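You operate a simulated robot arm through the tools that you are given. There is no shell and no other tool. Be economical: measure what you need, move in short steps, check, and stop when the job is done.

You run a simulated robot arm. Do the job below in one go: nothing can be reset, and whatever is moved stays where it is left.

JOB
Fit the clip named on the card to the slat in the clip setter.
Fine: lock the slat first; draw the pusher back and free the slat after.
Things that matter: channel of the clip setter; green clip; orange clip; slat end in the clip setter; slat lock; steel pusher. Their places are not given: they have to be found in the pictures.

The check looks at the end state, three seconds after you hand in, the way a careful person would. Anything else that was tipped, shoved, dropped, spilled or broken makes it a failure.

ROBOT AND FRAMES
A 7-joint arm with a two-finger parallel gripper, fixed in place. Base frame: the origin is at the foot of the arm, x ahead of it, y to its left, z up; the work surface is at about z = 0. Units: mm, rad, N and s.
With the tool pointing down near the work surface it reaches from about 220 to 580 mm from the base axis. Its first joint turns from -1.152 to 1.152 rad. Payload 2.5 kg.
Tool frame: the origin (TCP) lies between the finger pads and is the grasp point; the fingertips stand 23 mm ahead of it; z points along the fingers, y is the line along which they close. Largest opening 94 mm; finger width 38, thickness 10; the body of the gripper, 54 by 96 mm, starts 39 mm behind the TCP.
Orientation is told as [roll, pitch, yaw] about the base's x, y, z axes, in that order, counted from this pose: with the fingers straight down and closing along the base's y, the tool's x points along the base's -x, its y along +y and its z along -z.

CONTROLS
- The arm moves only by the tool nudge_tool. Its argument "steps" is a list of rows, each a list of 6 numbers: the shift along the tool's x, y, z in units of 50 mm (1.0 is 50 mm), then the turn, a rotation vector about the tool's x, y, z in units of 5 degrees (1.0 is 5 degrees). In form: [[dx, dy, dz, wx, wy, wz], ...]. A call has 1 to 12 rows; each row shifts and turns the commanded pose from where the row before left it, along the tool's axes as they then stand. "hand" is the gripper command, from -1 (shut) to 1 (fully open), values between in proportion, set as the call begins (left out, the last holds). A call with a number of a shift or a turn outside -1 to 1 is refused whole. A row lasts 0.2 s, in which the tool goes at most 50 mm and 0.15 rad; a call with a longer step from one row to the next is refused whole, and so is a gripper value outside its range. A pose out of reach is approached as far as the arm can. The call stops where the force on the tool passes 90 N (or 10 N more than at its start, if that is more) or the arm is blocked; 0.2 s more then pass. Each finger travels about 108 mm/s and halts on what it meets, pressing with about 30 N; the grip force reading is that of the motor and also rises with nothing between the fingers. The clock runs only during rows and for 0.2 s after the last one: add rows that do not move to give the fingers time. The reply holds the time, the measured pose of the TCP, the force on the tool along the base axes, the opening and the grip force, in the units named above and with some noise, with the torque about the TCP (base axes, N m) and any sound that the robot's microphone picked up.
- Cameras (640 x 400 px; columns grow to the right, rows downward): "scene" is fixed at [135.4, -421.1, 539.2]; the picture's right is [0.75, -0.66, 0.00], its down [-0.41, -0.46, -0.79] and it looks along [0.53, 0.59, -0.61] (base axes); focal length 341 px, centre (320, 200). "wrist" rides on the gripper at [86, 16, -74] in the tool frame; the picture's right is [-0.18, 0.98, 0.00], its down [-0.58, -0.11, -0.81] and it looks along [-0.79, -0.15, 0.59] (tool axes); focal length 243 px, centre (320, 200).
- grab_frame(camera): a new picture of that camera. No time passes.
- probe_pixels(camera, pixels): for up to 12 pixels [column, row] of the newest picture of that camera ("zoom" is the newest enlarged one), the place [x, y, z] in the base frame of the surface seen there, good to about 2 mm, but the place of the scene camera against the robot may be out by one fixed shift of up to 12 mm in any direction. No time passes.
- enlarge(camera, box): a new picture of the part [left, top, right, bottom] of that camera's present view, enlarged. No time passes.
- job_done(): hands the job in; it is judged then, once.

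Work in short steps. Measure before you move; look again where a grasp or a placing could have gone wrong, and mend it. You have 80 turns and 46 pictures in all, those below and enlarged ones among them. Open the gripper and draw the arm clear of the work before you hand the job in, unless the task says otherwise; then end with one line.

The tools are called after ">>>" as a command line: name --pt "numbers of a row" for each row, then --argument value for the rest, lists and objects as JSON in quotes. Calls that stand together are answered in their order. nudge_tool: Moves the arm, as the interface text tells. Its arguments: {"type":"object","properties":{"steps":{"type":"array","items":{"type":"array","items":{"type":"number"}}},"hand":{"type":"number"}},"required":["steps"]} The other tools are called the same way: grab_frame (camera) takes a picture; probe_pixels (camera, pixels) gives the place of the surface under pixels of a picture; enlarge (camera, box) takes an enlarged picture of a part of a camera's view; job_done () hands the job in.

At the start:

```text
time_s: 0.0
eef_pos: [380.7, -28.4, 329.8]
orientation: [0.0, 0.0, 0.0]
wrist_force: [-0.4, -0.1, 0.7]
torque: [0.01, -0.01, -0.01]
grip_width: 93.9
gripper_force: 0.0
```

scene: 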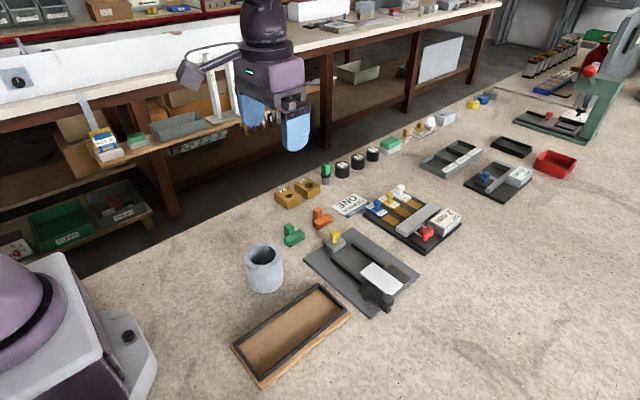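
wrist: 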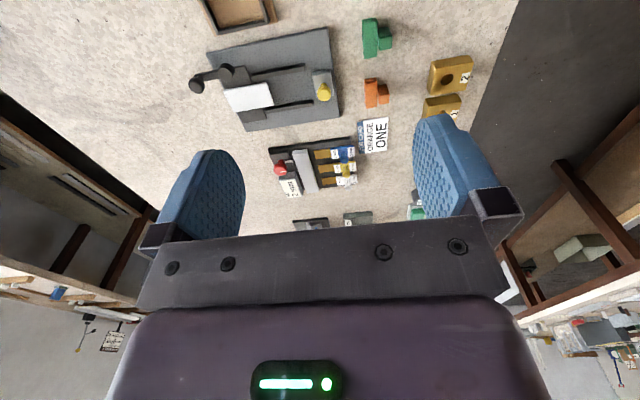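

The card near scene (350,205) seems to say "ORANGE ONE". I enlarge the work area to read it and see the clip setter.

>>> enlarge --camera "scene" --box '[270, 170, 470, 320]'

>>> enlarge --camera "wrist" --box '[180, 0, 480, 190]'

```text
2.67 times, centred on (370, 245) of scene
```

zoom: 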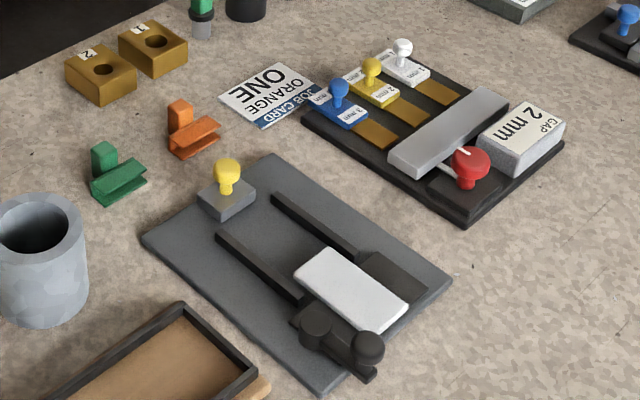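

```text
2.11 times, centred on (330, 95) of wrist
```

zoom: 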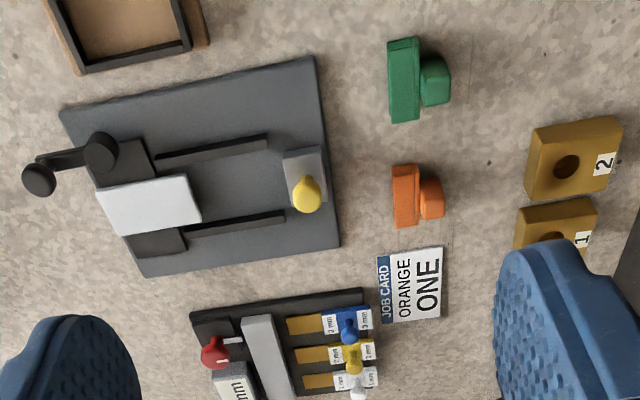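

The card reads "ORANGE ONE". I probe the key features in the wrist zoom: the rails, slat, pusher, lock knobs and orange clip.

>>> probe_pixels --camera "zoom" --pixels '[[38, 180], [100, 152], [307, 195], [295, 165], [105, 210], [196, 200], [160, 158], [266, 140], [283, 215], [404, 195], [430, 198], [250, 180]]'

>>> probe_pixels --camera "wrist" --pixels '[[195, 85], [225, 73], [210, 77], [328, 30], [341, 117], [208, 52], [247, 131], [232, 95], [265, 92], [369, 80], [371, 107], [388, 93]]'

```text
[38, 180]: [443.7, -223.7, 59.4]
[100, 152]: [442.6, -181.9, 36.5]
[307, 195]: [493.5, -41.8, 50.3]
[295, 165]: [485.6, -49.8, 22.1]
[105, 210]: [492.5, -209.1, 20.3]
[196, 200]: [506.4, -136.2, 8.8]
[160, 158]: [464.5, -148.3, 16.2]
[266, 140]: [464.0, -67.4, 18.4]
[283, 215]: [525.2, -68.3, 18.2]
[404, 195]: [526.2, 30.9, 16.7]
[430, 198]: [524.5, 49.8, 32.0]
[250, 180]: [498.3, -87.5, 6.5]
```

```text
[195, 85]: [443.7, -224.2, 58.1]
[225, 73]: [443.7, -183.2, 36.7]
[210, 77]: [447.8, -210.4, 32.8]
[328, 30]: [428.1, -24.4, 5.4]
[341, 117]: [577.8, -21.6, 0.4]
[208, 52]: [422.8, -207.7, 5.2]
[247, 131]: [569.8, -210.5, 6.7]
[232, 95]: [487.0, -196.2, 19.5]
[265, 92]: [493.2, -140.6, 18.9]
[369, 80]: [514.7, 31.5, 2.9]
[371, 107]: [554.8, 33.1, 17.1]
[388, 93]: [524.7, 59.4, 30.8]
```

The setter lies along y, with the pusher (yellow knob) at the y≈-40 end, the slat at y≈-140 and the lock lever beside it. I look at each more closely.

>>> enlarge --camera "scene" --box '[350, 250, 430, 320]'

>>> enlarge --camera "scene" --box '[275, 195, 375, 265]'

>>> enlarge --camera "wrist" --box '[180, 20, 350, 140]'

```text
5.71 times, centred on (390, 285) of scene
```

zoom: 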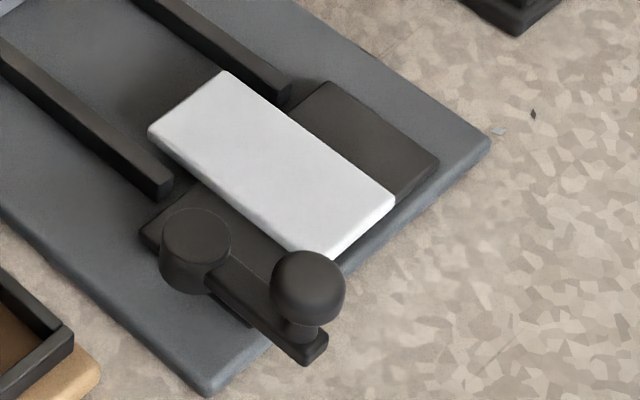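

```text
5.71 times, centred on (325, 230) of scene
```

zoom: 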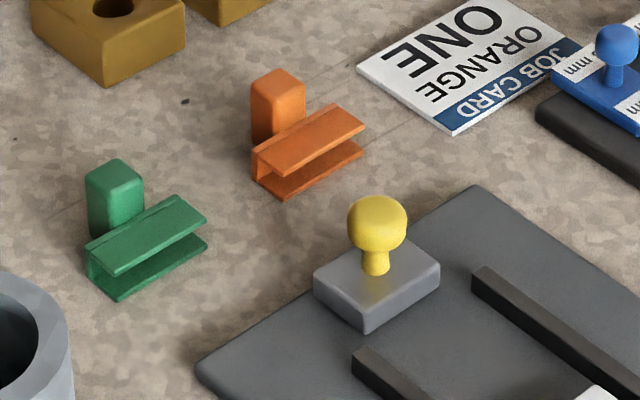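

```text
3.33 times, centred on (265, 80) of wrist
```

zoom: 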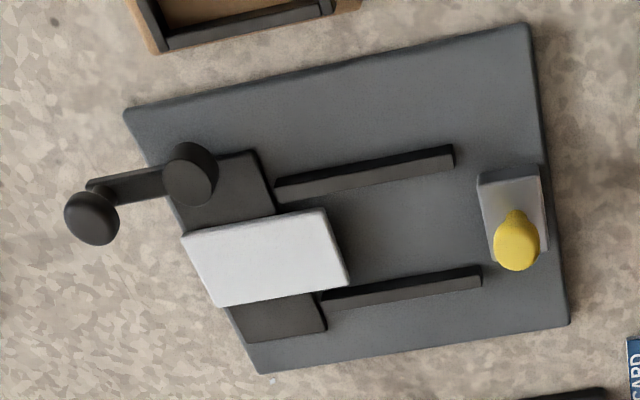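

The clip's open mouth already faces the slat (-y) and its tab stands at the back. The lever pivots near (443,-182) with its knob toward -y, so locking means swinging it over the slat toward +x. I measure edges in the present wrist zoom.

>>> probe_pixels --camera "zoom" --pixels '[[91, 222], [91, 198], [188, 165], [130, 190], [320, 215], [340, 272], [190, 240], [225, 298], [485, 180], [538, 178], [515, 240], [495, 255]]'

>>> enlarge --camera "wrist" --box '[340, 65, 410, 115]'

```text
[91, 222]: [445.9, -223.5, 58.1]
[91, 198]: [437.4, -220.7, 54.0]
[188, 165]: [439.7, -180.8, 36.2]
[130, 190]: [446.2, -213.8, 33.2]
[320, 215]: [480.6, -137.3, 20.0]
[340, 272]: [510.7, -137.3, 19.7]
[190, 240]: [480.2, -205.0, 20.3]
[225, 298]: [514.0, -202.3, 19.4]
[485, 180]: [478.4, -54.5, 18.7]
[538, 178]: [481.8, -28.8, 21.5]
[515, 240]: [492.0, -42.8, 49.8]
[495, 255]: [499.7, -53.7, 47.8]
```

```text
8.00 times, centred on (375, 90) of wrist
```

zoom: 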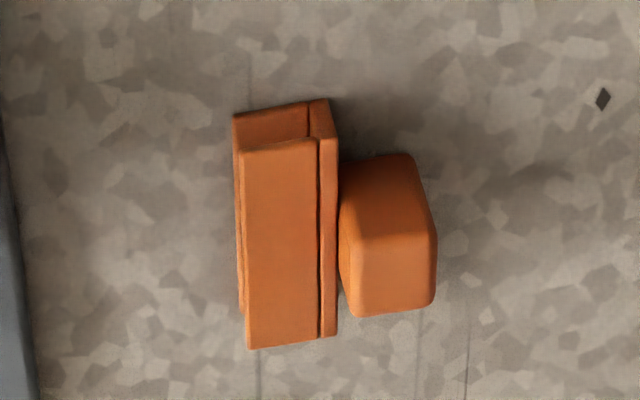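

Now the clip's edges.

>>> probe_pixels --camera "zoom" --pixels '[[247, 155], [310, 150], [255, 338], [312, 330], [330, 120], [330, 325], [365, 180], [405, 165], [360, 245], [425, 240], [365, 305], [425, 300]]'

>>> enlarge --camera "scene" --box '[305, 200, 345, 235]'

```text
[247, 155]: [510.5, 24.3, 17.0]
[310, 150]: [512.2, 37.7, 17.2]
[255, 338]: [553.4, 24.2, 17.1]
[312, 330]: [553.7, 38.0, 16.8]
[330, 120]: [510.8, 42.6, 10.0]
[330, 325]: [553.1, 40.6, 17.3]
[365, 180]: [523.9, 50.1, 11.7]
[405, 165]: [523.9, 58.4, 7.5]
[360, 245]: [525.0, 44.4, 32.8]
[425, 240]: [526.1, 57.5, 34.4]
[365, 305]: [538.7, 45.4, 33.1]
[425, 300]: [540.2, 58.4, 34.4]
```

```text
11.43 times, centred on (325, 218) of scene
```

zoom: 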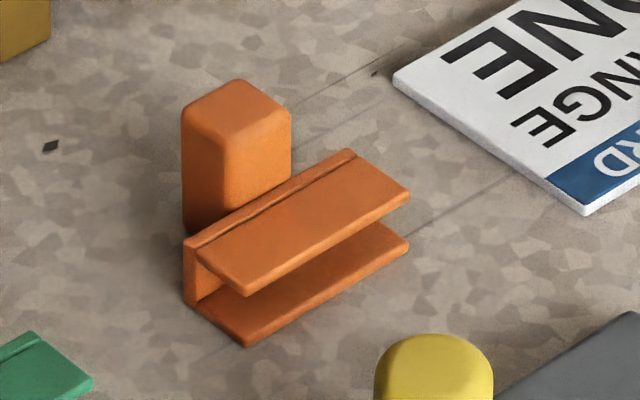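

All measured: the clip body is centred at x≈532, and the tab is centred at about (532,51) with its top at z 34. The slat is centred at x≈495.5. I move over the lever knob (≈444,-223) and start turning to yaw -90, so the fingers close tangentially.

>>> nudge_tool --pt "-0.21 -0.645 0.5 0 0 0" --pt "-0.21 -0.645 0.5 0 0 0" --pt "-0.21 -0.645 0.5 0 0 0" --pt "-0.21 -0.645 0.5 0 0 0" --pt "-0.21 -0.645 0.5 0 0 0" --pt "-0.21 -0.645 0.5 0 0 0" --pt "0 0 0 0 0 1" --pt "0 0 0 0 0 1" --pt "0 0 0 0 0 1" --pt "0 0 0 0 0 1" --pt "0 0 0 0 0 1" --pt "0 0 0 0 0 1" --hand 0

>>> nudge_tool --pt "0 0 0 0 0 1" --pt "0 0 0 0 0 1" --pt "0 0 0 0 0 1" --pt "0 0 0 0 0 1" --pt "0 0 0 0 0 1" --pt "0 0 0 0 0 1" --pt "0 0 0 0 0 1" --pt "0 0 0 0 0 1" --pt "0 0 0 0 0 1" --pt "0 0 0 0 0 1" --pt "0 0 0 0 0 1" --pt "0 0 0 0 0 1"

>>> grab_frame --camera "wrist"

```text
time_s: 2.6
eef_pos: [443.5, -220.7, 180.0]
orientation: [0.001, -0.001, -0.525]
wrist_force: [0.2, 0.1, -0.2]
torque: [0.01, -0.02, 0.02]
grip_width: 47.0
gripper_force: 0.0
```

```text
time_s: 5.2
eef_pos: [444.1, -220.5, 179.7]
orientation: [-0.003, 0.001, -1.572]
wrist_force: [0.7, -0.5, -0.8]
torque: [-0.02, 0.0, 0.0]
grip_width: 46.9
gripper_force: 0.0
```

```text
36 pictures are left
```

wrist: 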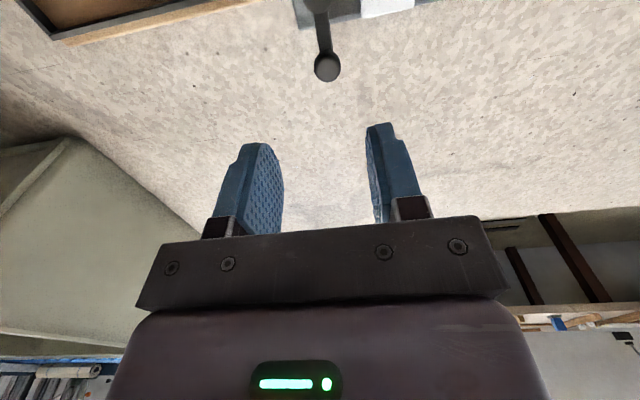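

The knob shows at wrist (327,66), between the fingers' lines. I probe it and the pivot.

>>> probe_pixels --camera "wrist" --pixels '[[327, 66], [316, 66], [338, 66], [327, 56], [327, 76], [322, 35], [315, 10], [330, 10]]'

>>> enlarge --camera "wrist" --box '[280, 0, 420, 90]'

```text
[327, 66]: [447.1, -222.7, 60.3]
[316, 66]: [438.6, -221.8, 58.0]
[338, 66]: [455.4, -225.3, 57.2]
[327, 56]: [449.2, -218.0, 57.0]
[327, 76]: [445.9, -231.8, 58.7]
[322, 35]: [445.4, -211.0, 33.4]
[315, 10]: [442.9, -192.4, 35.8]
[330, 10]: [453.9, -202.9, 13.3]
```

```text
4.44 times, centred on (350, 45) of wrist
```

zoom: 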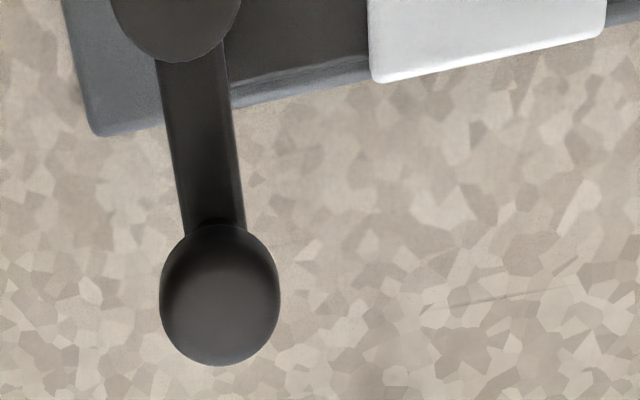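

Knob centre is ≈(447,-224) with its top at z 60, and the arm top is z≈35. I descend to TCP z≈66 with the knob between the fingers, then close.

>>> nudge_tool --pt "-0.07 0.06 0.57 0 0 0" --pt "0 0 0.57 0 0 0" --pt "0 0 0.57 0 0 0" --pt "0 0 0.57 0 0 0" --pt "0 0 0 0 0 0"

>>> nudge_tool --pt "0 0 0 0 0 0" --pt "0 0 0 0 0 0" --pt "0 0 0 0 0 0" --hand -0.75

```text
time_s: 6.4
eef_pos: [448.9, -224.4, 62.4]
orientation: [0.0, -0.001, -1.572]
wrist_force: [-0.4, 0.0, -0.5]
torque: [0.0, 0.02, 0.03]
grip_width: 47.1
gripper_force: 0.0
```

```text
time_s: 7.2
eef_pos: [448.0, -224.1, 62.8]
orientation: [0.002, -0.001, -1.571]
wrist_force: [11.8, -5.5, -12.5]
torque: [0.11, -0.15, -0.01]
grip_width: 21.2
gripper_force: 44.5
```

The knob is gripped (width 21). I swing the lever ccw in 5° steps around the pivot, checking the first 20°.

>>> nudge_tool --pt "0.0033 0.075 0 0 0 -1" --pt "0.0033 0.075 0 0 0 -1" --pt "0.0033 0.075 0 0 0 -1" --pt "0.0033 0.075 0 0 0 -1"

```text
time_s: 8.2
eef_pos: [461.2, -223.8, 63.1]
orientation: [-0.005, 0.001, -1.22]
wrist_force: [3.1, -12.6, -28.9]
torque: [-0.33, -0.18, -0.03]
grip_width: 21.4
gripper_force: 44.6
```

Moving freely with some vertical strain (-29 N). I ease down 2 mm and continue.

>>> nudge_tool --pt "0 0.075 0.04 0 0 -1" --pt "0 0.075 0.02 0 0 -1" --pt "0 0.075 0 0 0 -1" --pt "0 0.075 0 0 0 -1"

>>> enlarge --camera "scene" --box '[320, 220, 460, 320]'

```text
time_s: 9.2
eef_pos: [476.3, -212.6, 63.0]
orientation: [0.001, 0.003, -0.869]
wrist_force: [-9.1, 1.2, 0.2]
torque: [-0.55, -0.32, 0.13]
grip_width: 21.4
gripper_force: 44.9
```

```text
4.00 times, centred on (390, 270) of scene
```

zoom: 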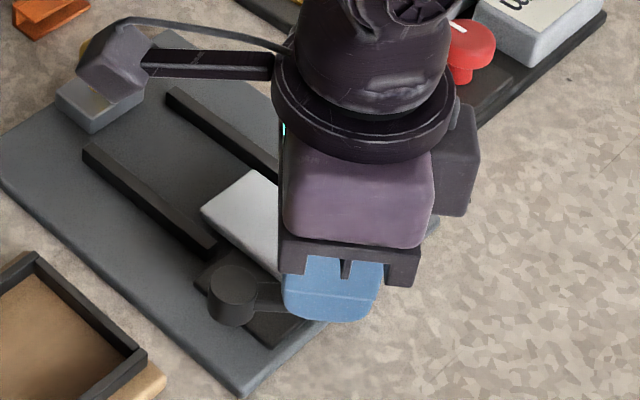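

The lever is at about 45° and following well. I continue with slight inward correction.

>>> nudge_tool --pt "0.006 0.074 0 0 0 -1" --pt "0.006 0.074 0 0 0 -1" --pt "0.006 0.074 0 0 0 -1" --pt "0.006 0.074 0 0 0 -1" --pt "0.006 0.074 0 0 0 -1"

```text
time_s: 10.4
eef_pos: [485.2, -198.7, 61.2]
orientation: [-0.002, 0.006, -0.434]
wrist_force: [-24.6, 12.9, 24.4]
torque: [0.23, 0.27, -0.12]
grip_width: 21.5
gripper_force: 45.1
```

The lever is near 70°. The strain is now outward and low, so I ease 2 mm inward, raise slightly and continue.

>>> nudge_tool --pt "0.03 0.074 -0.03 0 0 -1" --pt "0.02 0.074 0 0 0 -1" --pt "0.006 0.074 0 0 0 -1"

```text
time_s: 11.2
eef_pos: [486.7, -189.0, 62.5]
orientation: [0.002, -0.003, -0.171]
wrist_force: [16.0, -5.3, -26.8]
torque: [-0.24, -0.39, 0.1]
grip_width: 21.4
gripper_force: 45.0
```

>>> nudge_tool --pt "-0.01 0.074 0.02 0 0 -1" --pt "0 0.074 0 0 0 -1"

>>> enlarge --camera "scene" --box '[320, 220, 460, 320]'

```text
time_s: 11.8
eef_pos: [485.9, -185.7, 63.4]
orientation: [-0.006, 0.003, -0.003]
wrist_force: [0.8, -15.2, -12.3]
torque: [-0.06, 0.6, -0.37]
grip_width: 21.6
gripper_force: 44.9
```

```text
4.00 times, centred on (390, 270) of scene
```

zoom: 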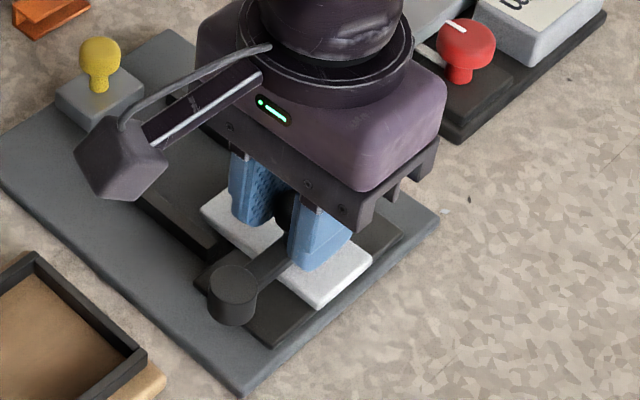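

The lever now lies across the slat with -15 N in y resisting, so the stop seems near. I push 3 mm more to seat it.

>>> nudge_tool --pt "0 0.06 0 0 0 0" --pt "0 0.04 0 0 0 0" --pt "0 0 0 0 0 0"

```text
time_s: 12.6
eef_pos: [486.0, -184.8, 62.6]
orientation: [-0.016, 0.001, -0.006]
wrist_force: [11.4, -40.3, -22.4]
torque: [-0.49, 0.31, -0.01]
grip_width: 21.3
gripper_force: 44.7
```

Firm stop at y≈-185, so the lever is at the locked end. I release and rise, then move over to look at the result.

>>> nudge_tool --pt "0 0 0 0 0 0" --pt "0 0 0 0 0 0" --pt "0 0 -0.6 0 0 0" --pt "0 0 -0.9 0 0 0" --pt "0 0 -0.9 0 0 0" --pt "0 0.9 0 0 0 0" --pt "0 0.9 0 0 0 0" --hand 0

>>> enlarge --camera "scene" --box '[320, 220, 460, 320]'

```text
time_s: 14.2
eef_pos: [488.3, -87.3, 184.1]
orientation: [0.001, -0.002, 0.0]
wrist_force: [-0.5, 0.7, -0.7]
torque: [0.01, 0.01, 0.01]
grip_width: 47.1
gripper_force: 0.0
```

```text
4.00 times, centred on (390, 270) of scene
```

zoom: 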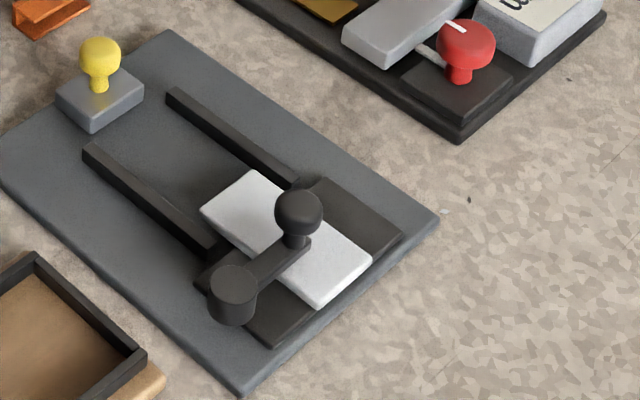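

Locked: the lever lies across the slat. Next I move above the orange clip's tab at (532,52) and descend to z≈60 to check.

>>> nudge_tool --pt "-0.22 0.7 0 0 0 0" --pt "-0.22 0.7 0 0 0 0" --pt "-0.22 0.7 0 0 0 0" --pt "-0.214 0.69 0 0 0 0" --pt "0 0 0.8 0 0 0" --pt "0 0 0.8 0 0 0" --pt "0 0 0.8 0 0 0" --pt "0 0 0 0 0 0"

>>> enlarge --camera "scene" --box '[275, 180, 375, 250]'

>>> grab_frame --camera "wrist"

```text
time_s: 16.0
eef_pos: [531.4, 53.4, 62.6]
orientation: [0.001, -0.001, 0.0]
wrist_force: [0.1, 0.4, -0.3]
torque: [-0.01, -0.01, 0.0]
grip_width: 47.2
gripper_force: 0.0
```

```text
5.71 times, centred on (325, 215) of scene
```

zoom: 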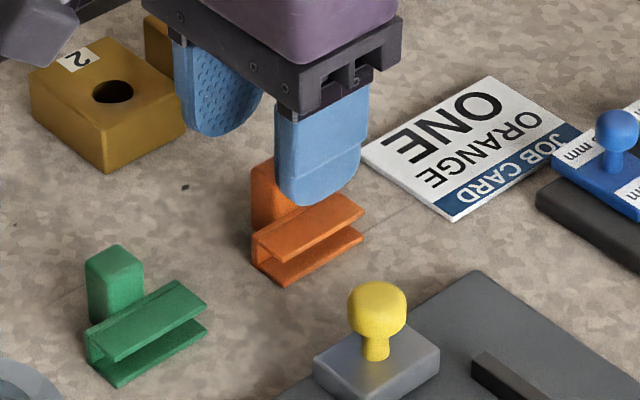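

```text
30 pictures are left
```

wrist: 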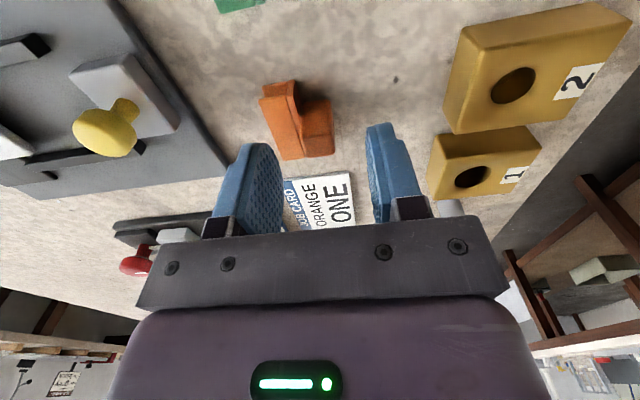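

The fingers straddle the tab at wrist (310,125). I probe the tab edges and the gold block's nearest edge for clearance.

>>> probe_pixels --camera "wrist" --pixels '[[306, 145], [329, 145], [318, 138], [316, 115], [280, 158], [430, 190], [447, 135], [290, 145]]'

```text
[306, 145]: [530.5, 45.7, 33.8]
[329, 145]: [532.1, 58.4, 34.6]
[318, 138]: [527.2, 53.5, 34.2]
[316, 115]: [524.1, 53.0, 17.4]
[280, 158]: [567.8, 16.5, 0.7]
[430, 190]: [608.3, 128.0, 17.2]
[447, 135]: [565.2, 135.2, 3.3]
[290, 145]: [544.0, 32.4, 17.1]
```

Clearances are fine. I descend 18 mm and close on the tab.

>>> nudge_tool --pt "0 -0.02 0.18 0 0 0" --pt "0 0 0.18 0 0 0" --pt "0 0 0 0 0 0"

>>> nudge_tool --pt "0 0 0 0 0 0" --pt "0 0 0 0 0 0" --pt "0 0 0 0 0 0" --hand -0.8

```text
time_s: 16.8
eef_pos: [532.6, 52.1, 44.0]
orientation: [0.001, 0.001, -0.001]
wrist_force: [0.7, -1.3, 0.3]
torque: [0.01, 0.01, -0.02]
grip_width: 47.2
gripper_force: 0.1
```

```text
time_s: 17.6
eef_pos: [531.3, 53.1, 44.4]
orientation: [0.0, 0.0, -0.001]
wrist_force: [0.6, 0.2, 0.7]
torque: [-0.03, -0.01, -0.01]
grip_width: 16.4
gripper_force: 30.2
```

Gripped (16.4 mm). I lift, then carry the clip over the channel at about (495,-95), high, and look.

>>> nudge_tool --pt "0 0 -0.5 0 0 0" --pt "0 0 -0.6 0 0 0" --pt "0 0 -0.6 0 0 0" --pt "0.15 -0.6 0 0 0 0" --pt "0.15 -0.6 0 0 0 0" --pt "0.15 -0.6 0 0 0 0" --pt "0.14 -0.6 0 0 0 0" --pt "0.14 -0.56 0 0 0 0" --pt "0 0 0 0 0 0"

>>> grab_frame --camera "wrist"

>>> enlarge --camera "scene" --box '[290, 190, 450, 310]'

```text
time_s: 19.6
eef_pos: [496.4, -95.2, 128.7]
orientation: [0.0, 0.0, 0.001]
wrist_force: [0.2, -0.6, -0.7]
torque: [-0.03, -0.01, 0.04]
grip_width: 16.6
gripper_force: 29.9
```

```text
29 pictures are left
```

wrist: 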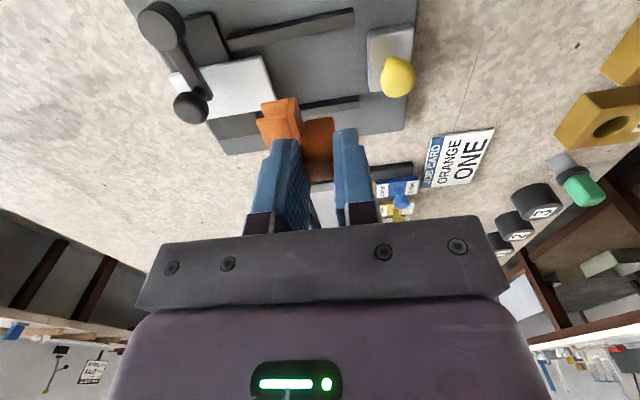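

```text
3.33 times, centred on (370, 250) of scene
```

zoom: 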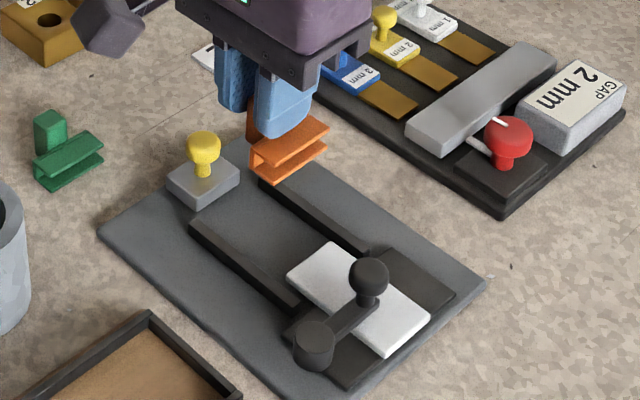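

The clip is held level. I probe the rails' inner edges, slat end, pusher and clip edges.

>>> enlarge --camera "wrist" --box '[210, 0, 430, 150]'

```text
2.67 times, centred on (320, 75) of wrist
```

zoom: 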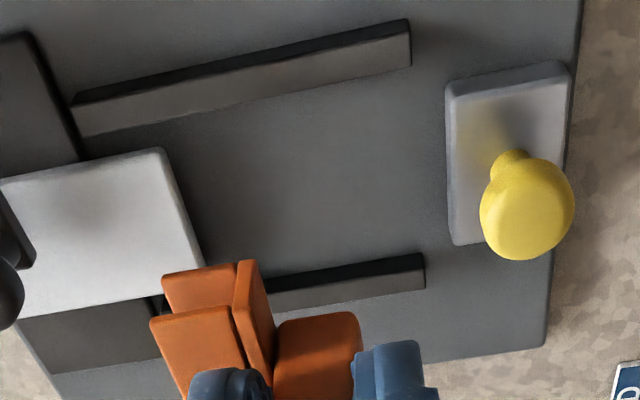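

>>> probe_pixels --camera "zoom" --pixels '[[150, 112], [400, 60], [250, 96], [300, 291], [410, 265], [350, 266], [330, 150], [165, 158], [200, 255], [455, 100], [460, 235], [565, 75]]'

>>> probe_pixels --camera "wrist" --pixels '[[397, 75], [270, 107], [268, 120], [301, 120], [300, 150], [335, 125]]'

```text
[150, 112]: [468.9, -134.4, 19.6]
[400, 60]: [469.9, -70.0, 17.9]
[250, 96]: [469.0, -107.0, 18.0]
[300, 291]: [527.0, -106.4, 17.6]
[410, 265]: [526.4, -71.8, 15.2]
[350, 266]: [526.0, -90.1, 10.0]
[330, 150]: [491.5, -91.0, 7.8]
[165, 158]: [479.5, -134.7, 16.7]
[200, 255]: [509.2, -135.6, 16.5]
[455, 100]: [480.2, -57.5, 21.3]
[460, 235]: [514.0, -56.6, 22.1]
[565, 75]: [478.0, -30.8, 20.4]
```

```text
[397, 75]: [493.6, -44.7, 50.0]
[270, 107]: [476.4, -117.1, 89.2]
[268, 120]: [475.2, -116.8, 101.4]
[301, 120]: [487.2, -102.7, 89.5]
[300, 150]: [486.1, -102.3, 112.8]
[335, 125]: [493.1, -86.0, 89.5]
```

Channel centre is x≈497 (rails 469.5 and 525.5), and the clip hangs centred at ≈497 between pusher (front -57) and slat end (-136). I lower it to just above the board (TCP ≈51).

>>> nudge_tool --pt "0 0 0.5 0 0 0" --pt "0 0 0.5 0 0 0" --pt "0 0 0.3 0 0 0" --pt "0 0 0.15 0 0 0" --pt "0 0 0.06 0 0 0" --pt "0 0 0 0 0 0"

>>> enlarge --camera "scene" --box '[310, 210, 430, 300]'

```text
time_s: 21.0
eef_pos: [495.1, -96.9, 54.0]
orientation: [-0.002, -0.001, -0.001]
wrist_force: [-0.2, -0.3, -0.7]
torque: [0.0, 0.01, 0.02]
grip_width: 16.1
gripper_force: 29.6
```

```text
4.44 times, centred on (370, 255) of scene
```

zoom: 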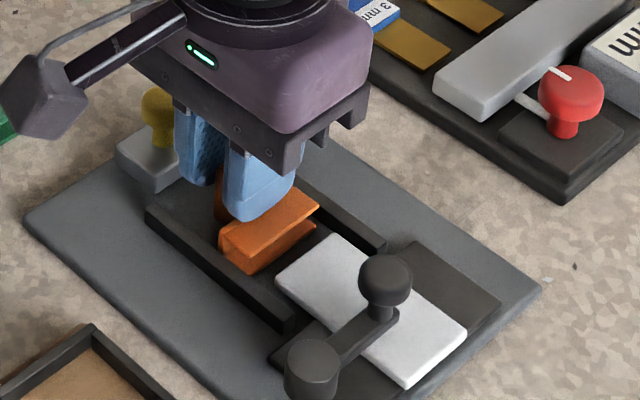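

The clip is in the channel about 3 mm above the board. I lower gently until contact.

>>> nudge_tool --pt "-0.02 0 0.02 0 0 0" --pt "0 0 0.02 0 0 0" --pt "0 0 0.02 0 0 0" --pt "0 0 0 0 0 0"

```text
time_s: 22.0
eef_pos: [497.1, -94.7, 51.3]
orientation: [0.0, -0.002, 0.001]
wrist_force: [-3.2, 0.9, 11.9]
torque: [0.02, 0.18, 0.01]
grip_width: 16.5
gripper_force: 29.4
```

Contact at TCP z 51.3 (12 N). I open a little and rise clear.

>>> nudge_tool --pt "0 0 0 0 0 0" --pt "0 0 0 0 0 0" --pt "0 0 -0.2 0 0 0" --pt "0 0 -0.6 0 0 0" --pt "0 0 -0.8 0 0 0" --pt "0 0 0 0 0 0" --hand -0.3

>>> enlarge --camera "scene" --box '[310, 210, 430, 300]'

>>> enlarge --camera "wrist" --box '[210, 0, 430, 150]'

```text
time_s: 23.4
eef_pos: [497.1, -96.1, 131.5]
orientation: [0.0, 0.0, 0.002]
wrist_force: [-0.3, 0.5, -0.7]
torque: [0.01, 0.02, 0.0]
grip_width: 33.0
gripper_force: 0.2
```

```text
4.44 times, centred on (370, 255) of scene
```

zoom: 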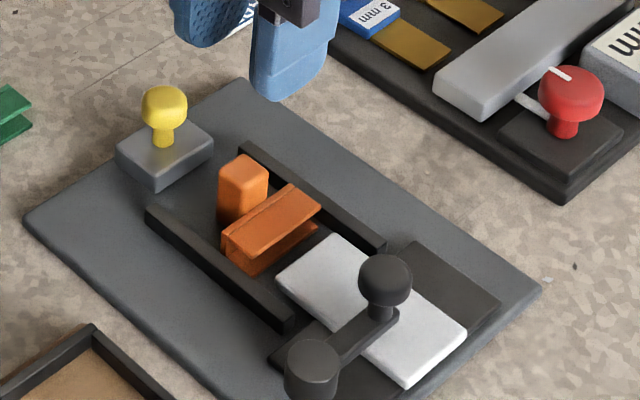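

```text
2.67 times, centred on (320, 75) of wrist
```

zoom: 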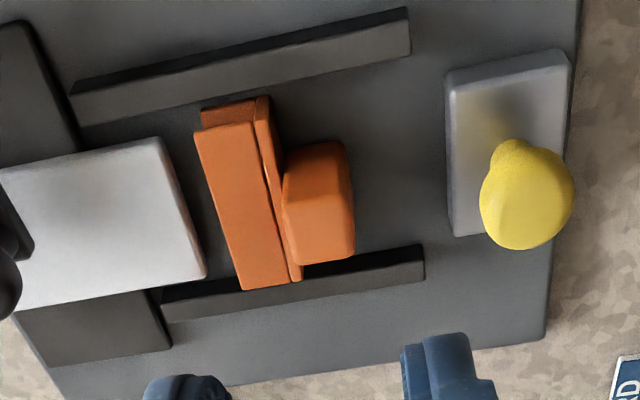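

The clip sits square in the channel. I shut the gripper and come down behind the pusher (TCP y≈-10, tips z≈13) to push its rear face.

>>> nudge_tool --pt "0 0.6 0 0 0 0" --pt "0 0.6 0 0 0 0" --pt "0 0.55 0 0 0 0" --pt "0 0 0.6 0 0 0" --pt "0 0 0.6 0 0 0" --pt "0 0 0.4 0 0 0" --pt "0 0 0.25 0 0 0" --pt "0 0 0 0 0 0" --hand -1

>>> enlarge --camera "scene" --box '[310, 190, 430, 280]'

```text
time_s: 25.2
eef_pos: [496.4, -9.6, 38.5]
orientation: [-0.001, 0.0, 0.0]
wrist_force: [-0.3, -0.4, -0.1]
torque: [0.03, 0.02, 0.0]
grip_width: 0.0
gripper_force: 30.1
```

```text
4.44 times, centred on (370, 235) of scene
```

zoom: 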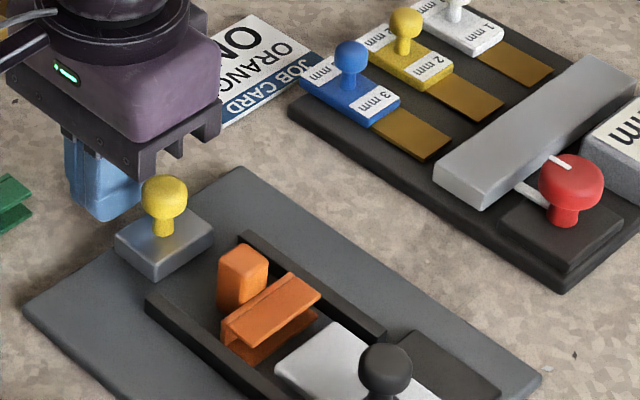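

Tips are at z 15.5, so I lower 3 mm more and push toward -y in 3 mm rows.

>>> nudge_tool --pt "0 0 0.06 0 0 0" --pt "0 -0.1 0 0 0 0" --pt "0 -0.1 0 0 0 0" --pt "0 -0.08 0 0 0 0" --pt "0 -0.08 0 0 0 0" --pt "0 -0.08 0 0 0 0" --pt "0 -0.08 0 0 0 0" --pt "0 -0.08 0 0 0 0"

>>> enlarge --camera "scene" --box '[310, 200, 430, 290]'

```text
time_s: 27.0
eef_pos: [496.3, -39.0, 36.4]
orientation: [-0.001, 0.001, 0.001]
wrist_force: [0.0, 1.0, -0.2]
torque: [0.02, 0.03, 0.0]
grip_width: 0.0
gripper_force: 30.4
```

```text
4.44 times, centred on (370, 245) of scene
```

zoom: 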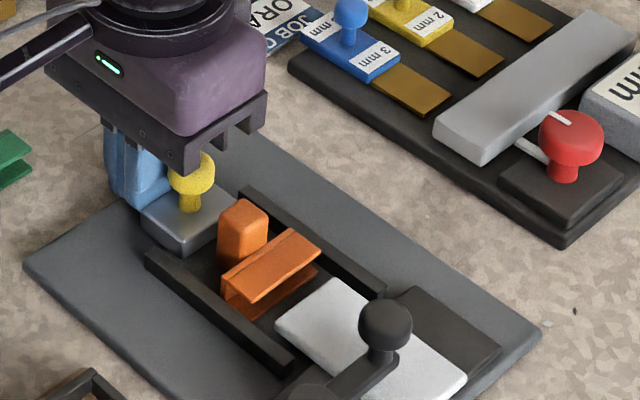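

The pusher slides freely and straight. I continue 24 mm more.

>>> nudge_tool --pt "0 -0.08 0 0 0 0" --pt "0 -0.08 0 0 0 0" --pt "0 -0.08 0 0 0 0" --pt "0 -0.08 0 0 0 0" --pt "0 -0.08 0 0 0 0" --pt "0 -0.08 0 0 0 0"

>>> enlarge --camera "scene" --box '[330, 220, 430, 295]'

```text
time_s: 28.4
eef_pos: [496.6, -63.0, 36.2]
orientation: [0.001, 0.0, 0.0]
wrist_force: [1.1, 0.6, 1.8]
torque: [0.0, 0.03, 0.0]
grip_width: 0.1
gripper_force: 30.4
```

```text
5.33 times, centred on (380, 258) of scene
```

zoom: 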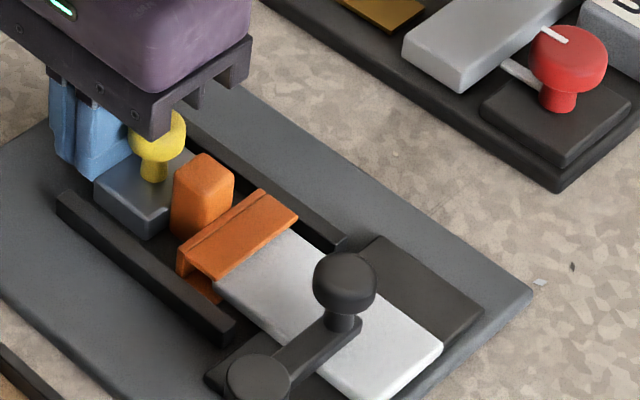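

The slat end is entering the mouth, with straight alignment. I push on in small steps until it seats.

>>> nudge_tool --pt "0 -0.05 0 0 0 0" --pt "0 -0.05 0 0 0 0" --pt "0 -0.05 0 0 0 0" --pt "0 -0.05 0 0 0 0" --pt "0 -0.05 0 0 0 0" --pt "0 0 0 0 0 0"

```text
time_s: 29.8
eef_pos: [496.4, -74.8, 35.6]
orientation: [0.0, 0.003, 0.001]
wrist_force: [-1.3, 4.3, -0.1]
torque: [-0.02, -0.01, 0.05]
grip_width: 0.0
gripper_force: 30.5
```

>>> nudge_tool --pt "0 -0.03 0 0 0 0" --pt "0 -0.03 0 0 0 0" --pt "0 -0.03 0 0 0 0" --pt "0 -0.03 0 0 0 0" --pt "0 0 0 0 0 0"

>>> enlarge --camera "scene" --box '[340, 230, 420, 290]'

```text
time_s: 31.0
eef_pos: [496.0, -75.1, 35.3]
orientation: [0.008, 0.0, 0.005]
wrist_force: [-10.3, 30.5, 7.8]
torque: [-0.19, -0.09, -0.05]
grip_width: 0.0
gripper_force: 29.8
```

```text
6.67 times, centred on (380, 260) of scene
```

zoom: 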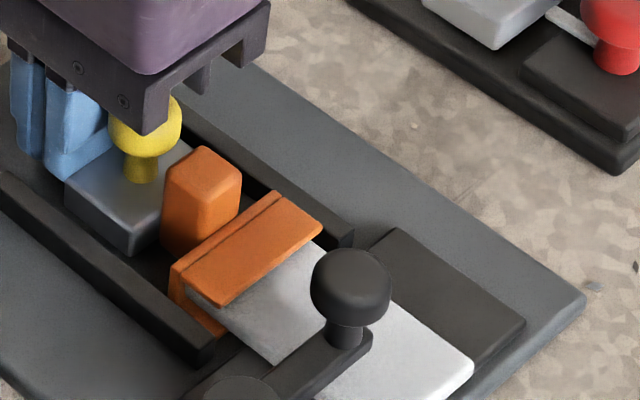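

Resistance is now 30 N at y≈-75, and the slat is ~14 mm into the mouth. I press harder to seat or snap it, staying below the limit.

>>> nudge_tool --pt "0 -0.05 0 0 0 0" --pt "0 -0.05 0 0 0 0" --pt "0 -0.04 0 0 0 0" --pt "0 0 0 0 0 0"

```text
time_s: 32.0
eef_pos: [497.6, -74.7, 35.3]
orientation: [0.017, 0.003, 0.012]
wrist_force: [-16.7, 44.7, 10.6]
torque: [-0.36, -0.08, -0.08]
grip_width: 0.0
gripper_force: 30.2
```

>>> nudge_tool --pt "0 -0.08 0 0 0 0" --pt "0 -0.08 0 0 0 0" --pt "0 -0.08 0 0 0 0" --pt "0 -0.08 0 0 0 0" --pt "0 0 0 0 0 0"

>>> enlarge --camera "scene" --box '[340, 230, 420, 290]'

```text
time_s: 33.0
eef_pos: [498.6, -74.7, 35.4]
orientation: [0.042, 0.008, 0.025]
wrist_force: [-1.4, 8.3, 2.7]
torque: [-0.09, -0.01, 0.0]
grip_width: 0.2
gripper_force: 30.0
stopped in row 4: the force on the tool passed its limit at 92 N (the readings are from after the stop); the commanded pose is now the measured one
```

```text
6.67 times, centred on (380, 260) of scene
```

zoom: 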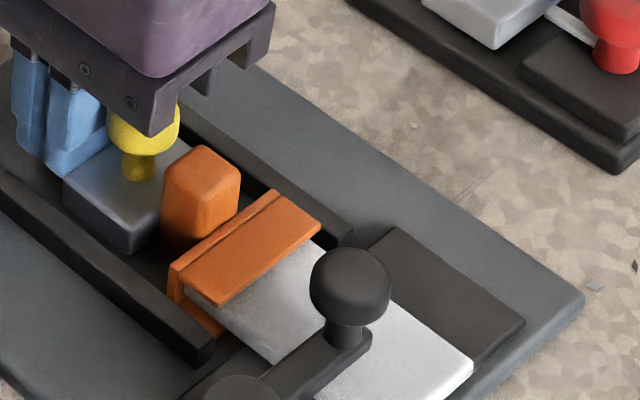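

It's a hard stop at 92 N with nothing shifting. I back off, rise, undo the small tilt and inspect whether the slat is fully in the mouth.

>>> nudge_tool --pt "0 0.15 0 0 0 0" --pt "0 0.25 0 0 0 0" --pt "0 0.1 -0.6 0.48 -0.09 0.29" --pt "0 0 -0.8 0 0 0" --pt "0 0 -0.6 0 0 0" --pt "0 0 0 0 0 0"

>>> enlarge --camera "wrist" --box '[170, 0, 390, 150]'

>>> enlarge --camera "scene" --box '[350, 235, 410, 280]'

```text
time_s: 34.4
eef_pos: [497.6, -52.4, 136.5]
orientation: [-0.002, 0.0, -0.003]
wrist_force: [0.3, 0.7, 0.2]
torque: [0.03, -0.01, -0.01]
grip_width: 0.0
gripper_force: 30.2
```

```text
2.67 times, centred on (280, 75) of wrist
```

zoom: 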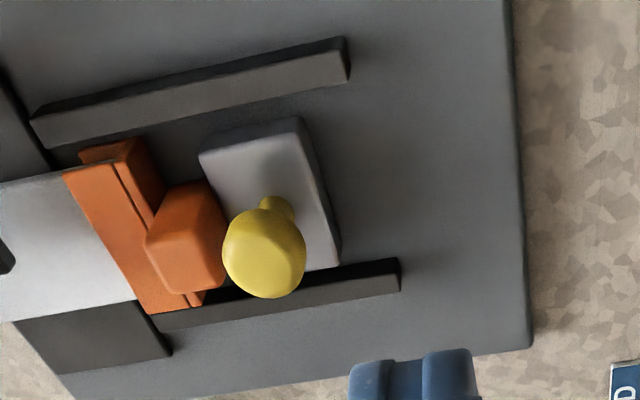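

```text
8.89 times, centred on (380, 258) of scene
```

zoom: 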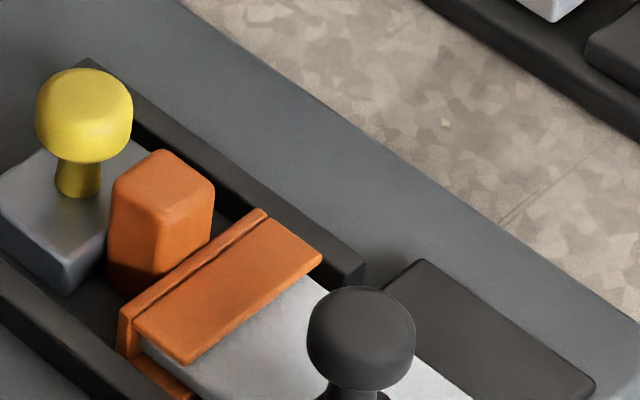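

I probe the clip top's front and rear edges, tab, pusher and slat in this zoom to check seating depth.

>>> probe_pixels --camera "zoom" --pixels '[[190, 355], [315, 258], [133, 318], [262, 216], [150, 260], [165, 165], [60, 280], [60, 200], [240, 330], [420, 270], [145, 345], [165, 375]]'

>>> enlarge --camera "scene" --box '[355, 255, 385, 280]'

```text
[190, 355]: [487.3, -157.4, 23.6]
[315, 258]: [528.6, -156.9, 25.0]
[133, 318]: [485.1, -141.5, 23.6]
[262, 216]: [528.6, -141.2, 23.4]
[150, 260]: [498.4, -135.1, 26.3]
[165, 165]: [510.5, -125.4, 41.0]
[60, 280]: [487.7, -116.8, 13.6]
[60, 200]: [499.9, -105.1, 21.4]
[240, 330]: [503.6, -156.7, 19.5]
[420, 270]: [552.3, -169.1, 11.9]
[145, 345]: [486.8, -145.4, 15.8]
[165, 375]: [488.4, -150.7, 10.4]
```

```text
16.00 times, centred on (370, 268) of scene
```

zoom: 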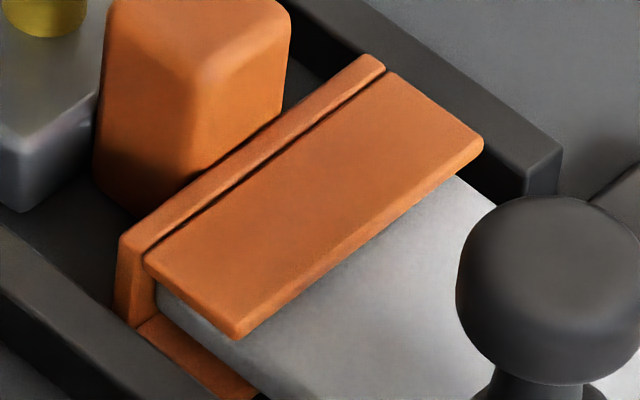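

The slat end is flush against the clip's web, so it is fully seated. To draw the pusher back I turn to yaw -90 so the fingers straddle the knob along x, offset backward so they clear the clip.

>>> nudge_tool --pt "0 0 0 0 0 1" --pt "0 0 0 0 0 1" --pt "0 0 0 0 0 1" --pt "0 0 0 0 0 1" --pt "0 0 0 0 0 1" --pt "0 0 0 0 0 1" --pt "0 0 0 0 0 1" --pt "0 0 0 0 0 1" --pt "0 0 0 0 0 1" --hand 0

>>> nudge_tool --pt "0 0 0 0 0 1" --pt "0 0 0 0 0 1" --pt "0 0 0 0 0 1" --pt "0 0 0 0 0 1" --pt "0 0 0 0 0 1" --pt "0 0 0 0 0 1" --pt "0 0 0 0 0 1" --pt "0 0 0 0 0 1" --pt "0 0 0 0 0 1" --pt "0 0 0 0 0 0"

>>> grab_frame --camera "wrist"

```text
time_s: 36.4
eef_pos: [497.5, -50.8, 136.2]
orientation: [-0.004, -0.003, -0.79]
wrist_force: [0.3, 0.4, 0.4]
torque: [-0.02, -0.03, 0.01]
grip_width: 47.1
gripper_force: 0.0
```

```text
time_s: 38.5
eef_pos: [497.6, -53.2, 136.9]
orientation: [0.001, -0.003, -1.574]
wrist_force: [0.5, 0.3, 0.9]
torque: [0.0, 0.0, 0.0]
grip_width: 46.7
gripper_force: 0.0
```

```text
15 pictures are left
```

wrist: 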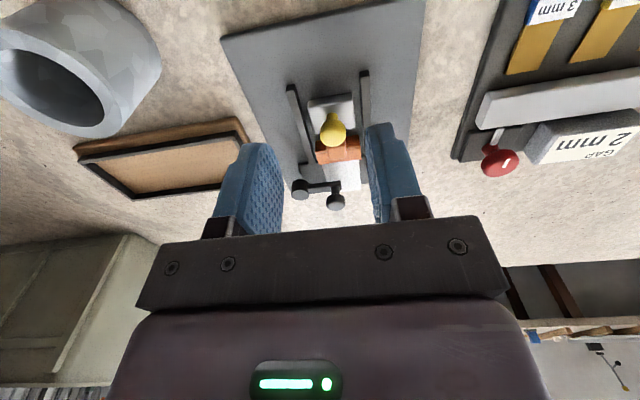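

The knob is seen at wrist (333,130). I probe it and the tab.

>>> probe_pixels --camera "wrist" --pixels '[[333, 130], [321, 128], [346, 128], [333, 118], [333, 143], [338, 150], [312, 105], [350, 98]]'

```text
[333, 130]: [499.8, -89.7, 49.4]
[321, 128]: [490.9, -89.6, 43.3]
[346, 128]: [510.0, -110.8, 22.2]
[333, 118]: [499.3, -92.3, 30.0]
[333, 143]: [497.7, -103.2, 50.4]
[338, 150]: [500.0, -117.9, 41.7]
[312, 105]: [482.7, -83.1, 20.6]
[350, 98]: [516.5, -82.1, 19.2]
```

Knob centre is ≈(498,-97). I move to (498,-88), descend to z≈50 and close.

>>> nudge_tool --pt "-0.68 0 0 0 0 0" --pt "0 0 0.6 0 0 0" --pt "0 0 0.6 0 0 0" --pt "0 0 0.35 0 0 0" --pt "0 0 0.12 0 0 0" --pt "0 0 0 0 0 0"

>>> nudge_tool --pt "0 0 0 0 0 0" --pt "0 0 0 0 0 0" --pt "0 0 0 0 0 0" --hand -0.8

```text
time_s: 40.0
eef_pos: [496.8, -86.6, 52.7]
orientation: [0.004, -0.002, -1.573]
wrist_force: [0.1, 0.2, -0.3]
torque: [0.01, -0.02, -0.03]
grip_width: 47.1
gripper_force: 0.1
```

```text
time_s: 40.8
eef_pos: [499.5, -85.6, 53.8]
orientation: [0.014, -0.006, -1.571]
wrist_force: [30.6, 0.5, -11.9]
torque: [0.11, -0.39, 0.36]
grip_width: 21.4
gripper_force: 45.4
```

Gripped (21 mm) with a 30 N side load, so I ease +x and draw the pusher back (+y), checking after 10 mm.

>>> nudge_tool --pt "0 0.03 0 0 0 0" --pt "0.1 0.01 0 0 0 0" --pt "0.1 0 0 0 0 0" --pt "0 0 0 0 0 0"

>>> grab_frame --camera "wrist"

```text
time_s: 41.8
eef_pos: [499.9, -77.2, 52.9]
orientation: [0.004, -0.005, -1.574]
wrist_force: [9.3, -1.6, 12.1]
torque: [-0.55, -0.15, -0.05]
grip_width: 21.4
gripper_force: 45.0
```

```text
14 pictures are left
```

wrist: 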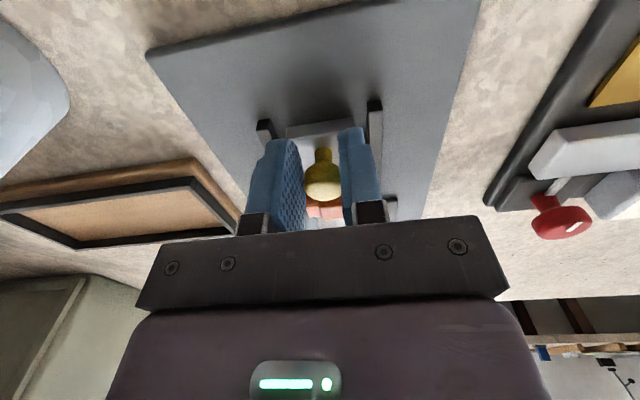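

The knob is coming along with low force. I continue drawing back ~46 mm.

>>> nudge_tool --pt "0.1 0 0 0 0 0" --pt "0.1 0 0 0 0 0" --pt "0.1 0 0 0 0 0" --pt "0.1 0 0 0 0 0" --pt "0.1 0 0 0 0 0" --pt "0.1 0 0 0 0 0" --pt "0.1 0 0 0 0 0" --pt "0.1 0 0 0 0 0" --pt "0.08 0 0 0 0 0" --pt "0 0 0 0 0 0"

>>> enlarge --camera "scene" --box '[300, 190, 440, 310]'

```text
time_s: 44.0
eef_pos: [499.6, -32.4, 53.3]
orientation: [0.002, -0.002, -1.572]
wrist_force: [-5.8, -0.3, 28.5]
torque: [-0.37, 0.11, -0.04]
grip_width: 21.4
gripper_force: 45.0
```

```text
3.33 times, centred on (370, 250) of scene
```

zoom: 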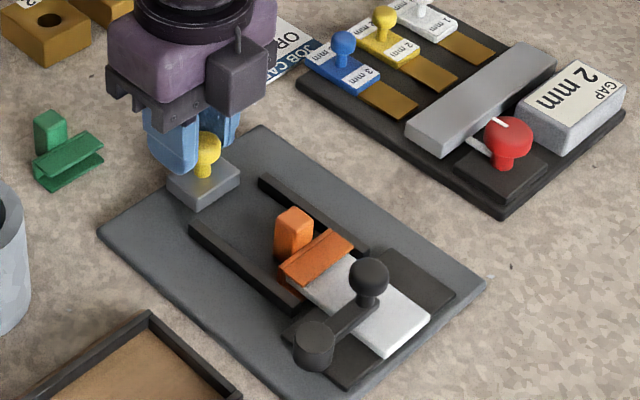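

The pusher is back at its start and the clip stays on the slat. I release, rise, and turn back to yaw ≈ -5° for the lock knob.

>>> nudge_tool --pt "0 0 0 0 0 0" --pt "0 0 0 0 0 0" --pt "0 0 -0.6 0 0 0" --pt "0 0 -0.9 0 0 0" --pt "0 0 -0.6 0 0 0" --pt "0 0 0 0 0 -1" --pt "0 0 0 0 0 -1" --pt "0 0 0 0 0 -1" --pt "0 0 0 0 0 -1" --pt "0 0 0 0 0 -1" --pt "0 0 0 0 0 -1" --pt "0 0 0 0 0 -1" --hand 0

>>> nudge_tool --pt "0 0 0 0 0 -1" --pt "0 0 0 0 0 -1" --pt "0 0 0 0 0 -1" --pt "0 0 0 0 0 -1" --pt "0 0 0 0 0 -1" --pt "0 0 0 0 0 -1" --pt "0 0 0 0 0 -1" --pt "0 0 0 0 0 -1" --pt "0 0 0 0 0 -1" --pt "0 0 0 0 0 -1" --pt "0 0 0 0 0 0"

```text
time_s: 46.5
eef_pos: [499.3, -31.9, 157.2]
orientation: [0.0, -0.002, -0.96]
wrist_force: [0.5, -0.1, 0.1]
torque: [0.03, 0.01, 0.04]
grip_width: 47.0
gripper_force: 0.0
```

```text
time_s: 49.0
eef_pos: [499.5, -32.5, 157.0]
orientation: [-0.002, -0.002, -0.089]
wrist_force: [-0.3, 0.1, 0.2]
torque: [0.02, 0.03, 0.0]
grip_width: 47.1
gripper_force: 0.0
```

I move over the lock knob at about (486,-185) and look.

>>> nudge_tool --pt "0 -0.765 0 0 0 0" --pt "0 -0.765 0 0 0 0" --pt "0 -0.765 0 0 0 0" --pt "0 -0.765 0 0 0 0" --pt "0 0 0 0 0 0"

>>> grab_frame --camera "wrist"

```text
time_s: 50.1
eef_pos: [485.4, -185.9, 156.6]
orientation: [-0.003, -0.002, -0.089]
wrist_force: [-1.0, 0.5, 0.1]
torque: [0.01, 0.02, -0.01]
grip_width: 47.0
gripper_force: 0.0
```

```text
12 pictures are left
```

wrist: 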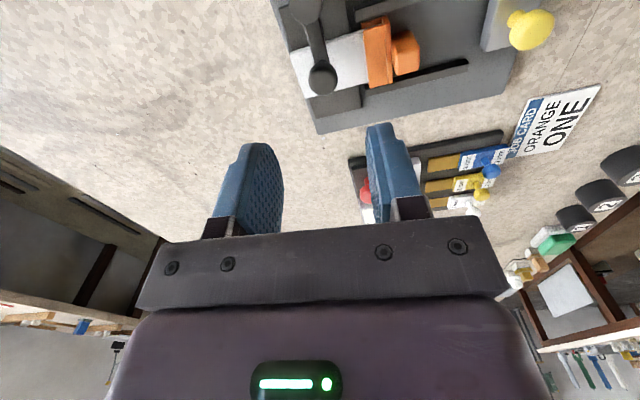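

>>> probe_pixels --camera "wrist" --pixels '[[322, 76], [311, 78], [334, 78], [322, 66], [322, 90], [305, 10], [316, 50]]'

```text
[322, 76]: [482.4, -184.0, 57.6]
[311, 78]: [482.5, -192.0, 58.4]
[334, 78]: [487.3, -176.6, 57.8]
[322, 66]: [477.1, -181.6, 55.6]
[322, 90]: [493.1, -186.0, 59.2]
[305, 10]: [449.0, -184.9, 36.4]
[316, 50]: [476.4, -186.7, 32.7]
```

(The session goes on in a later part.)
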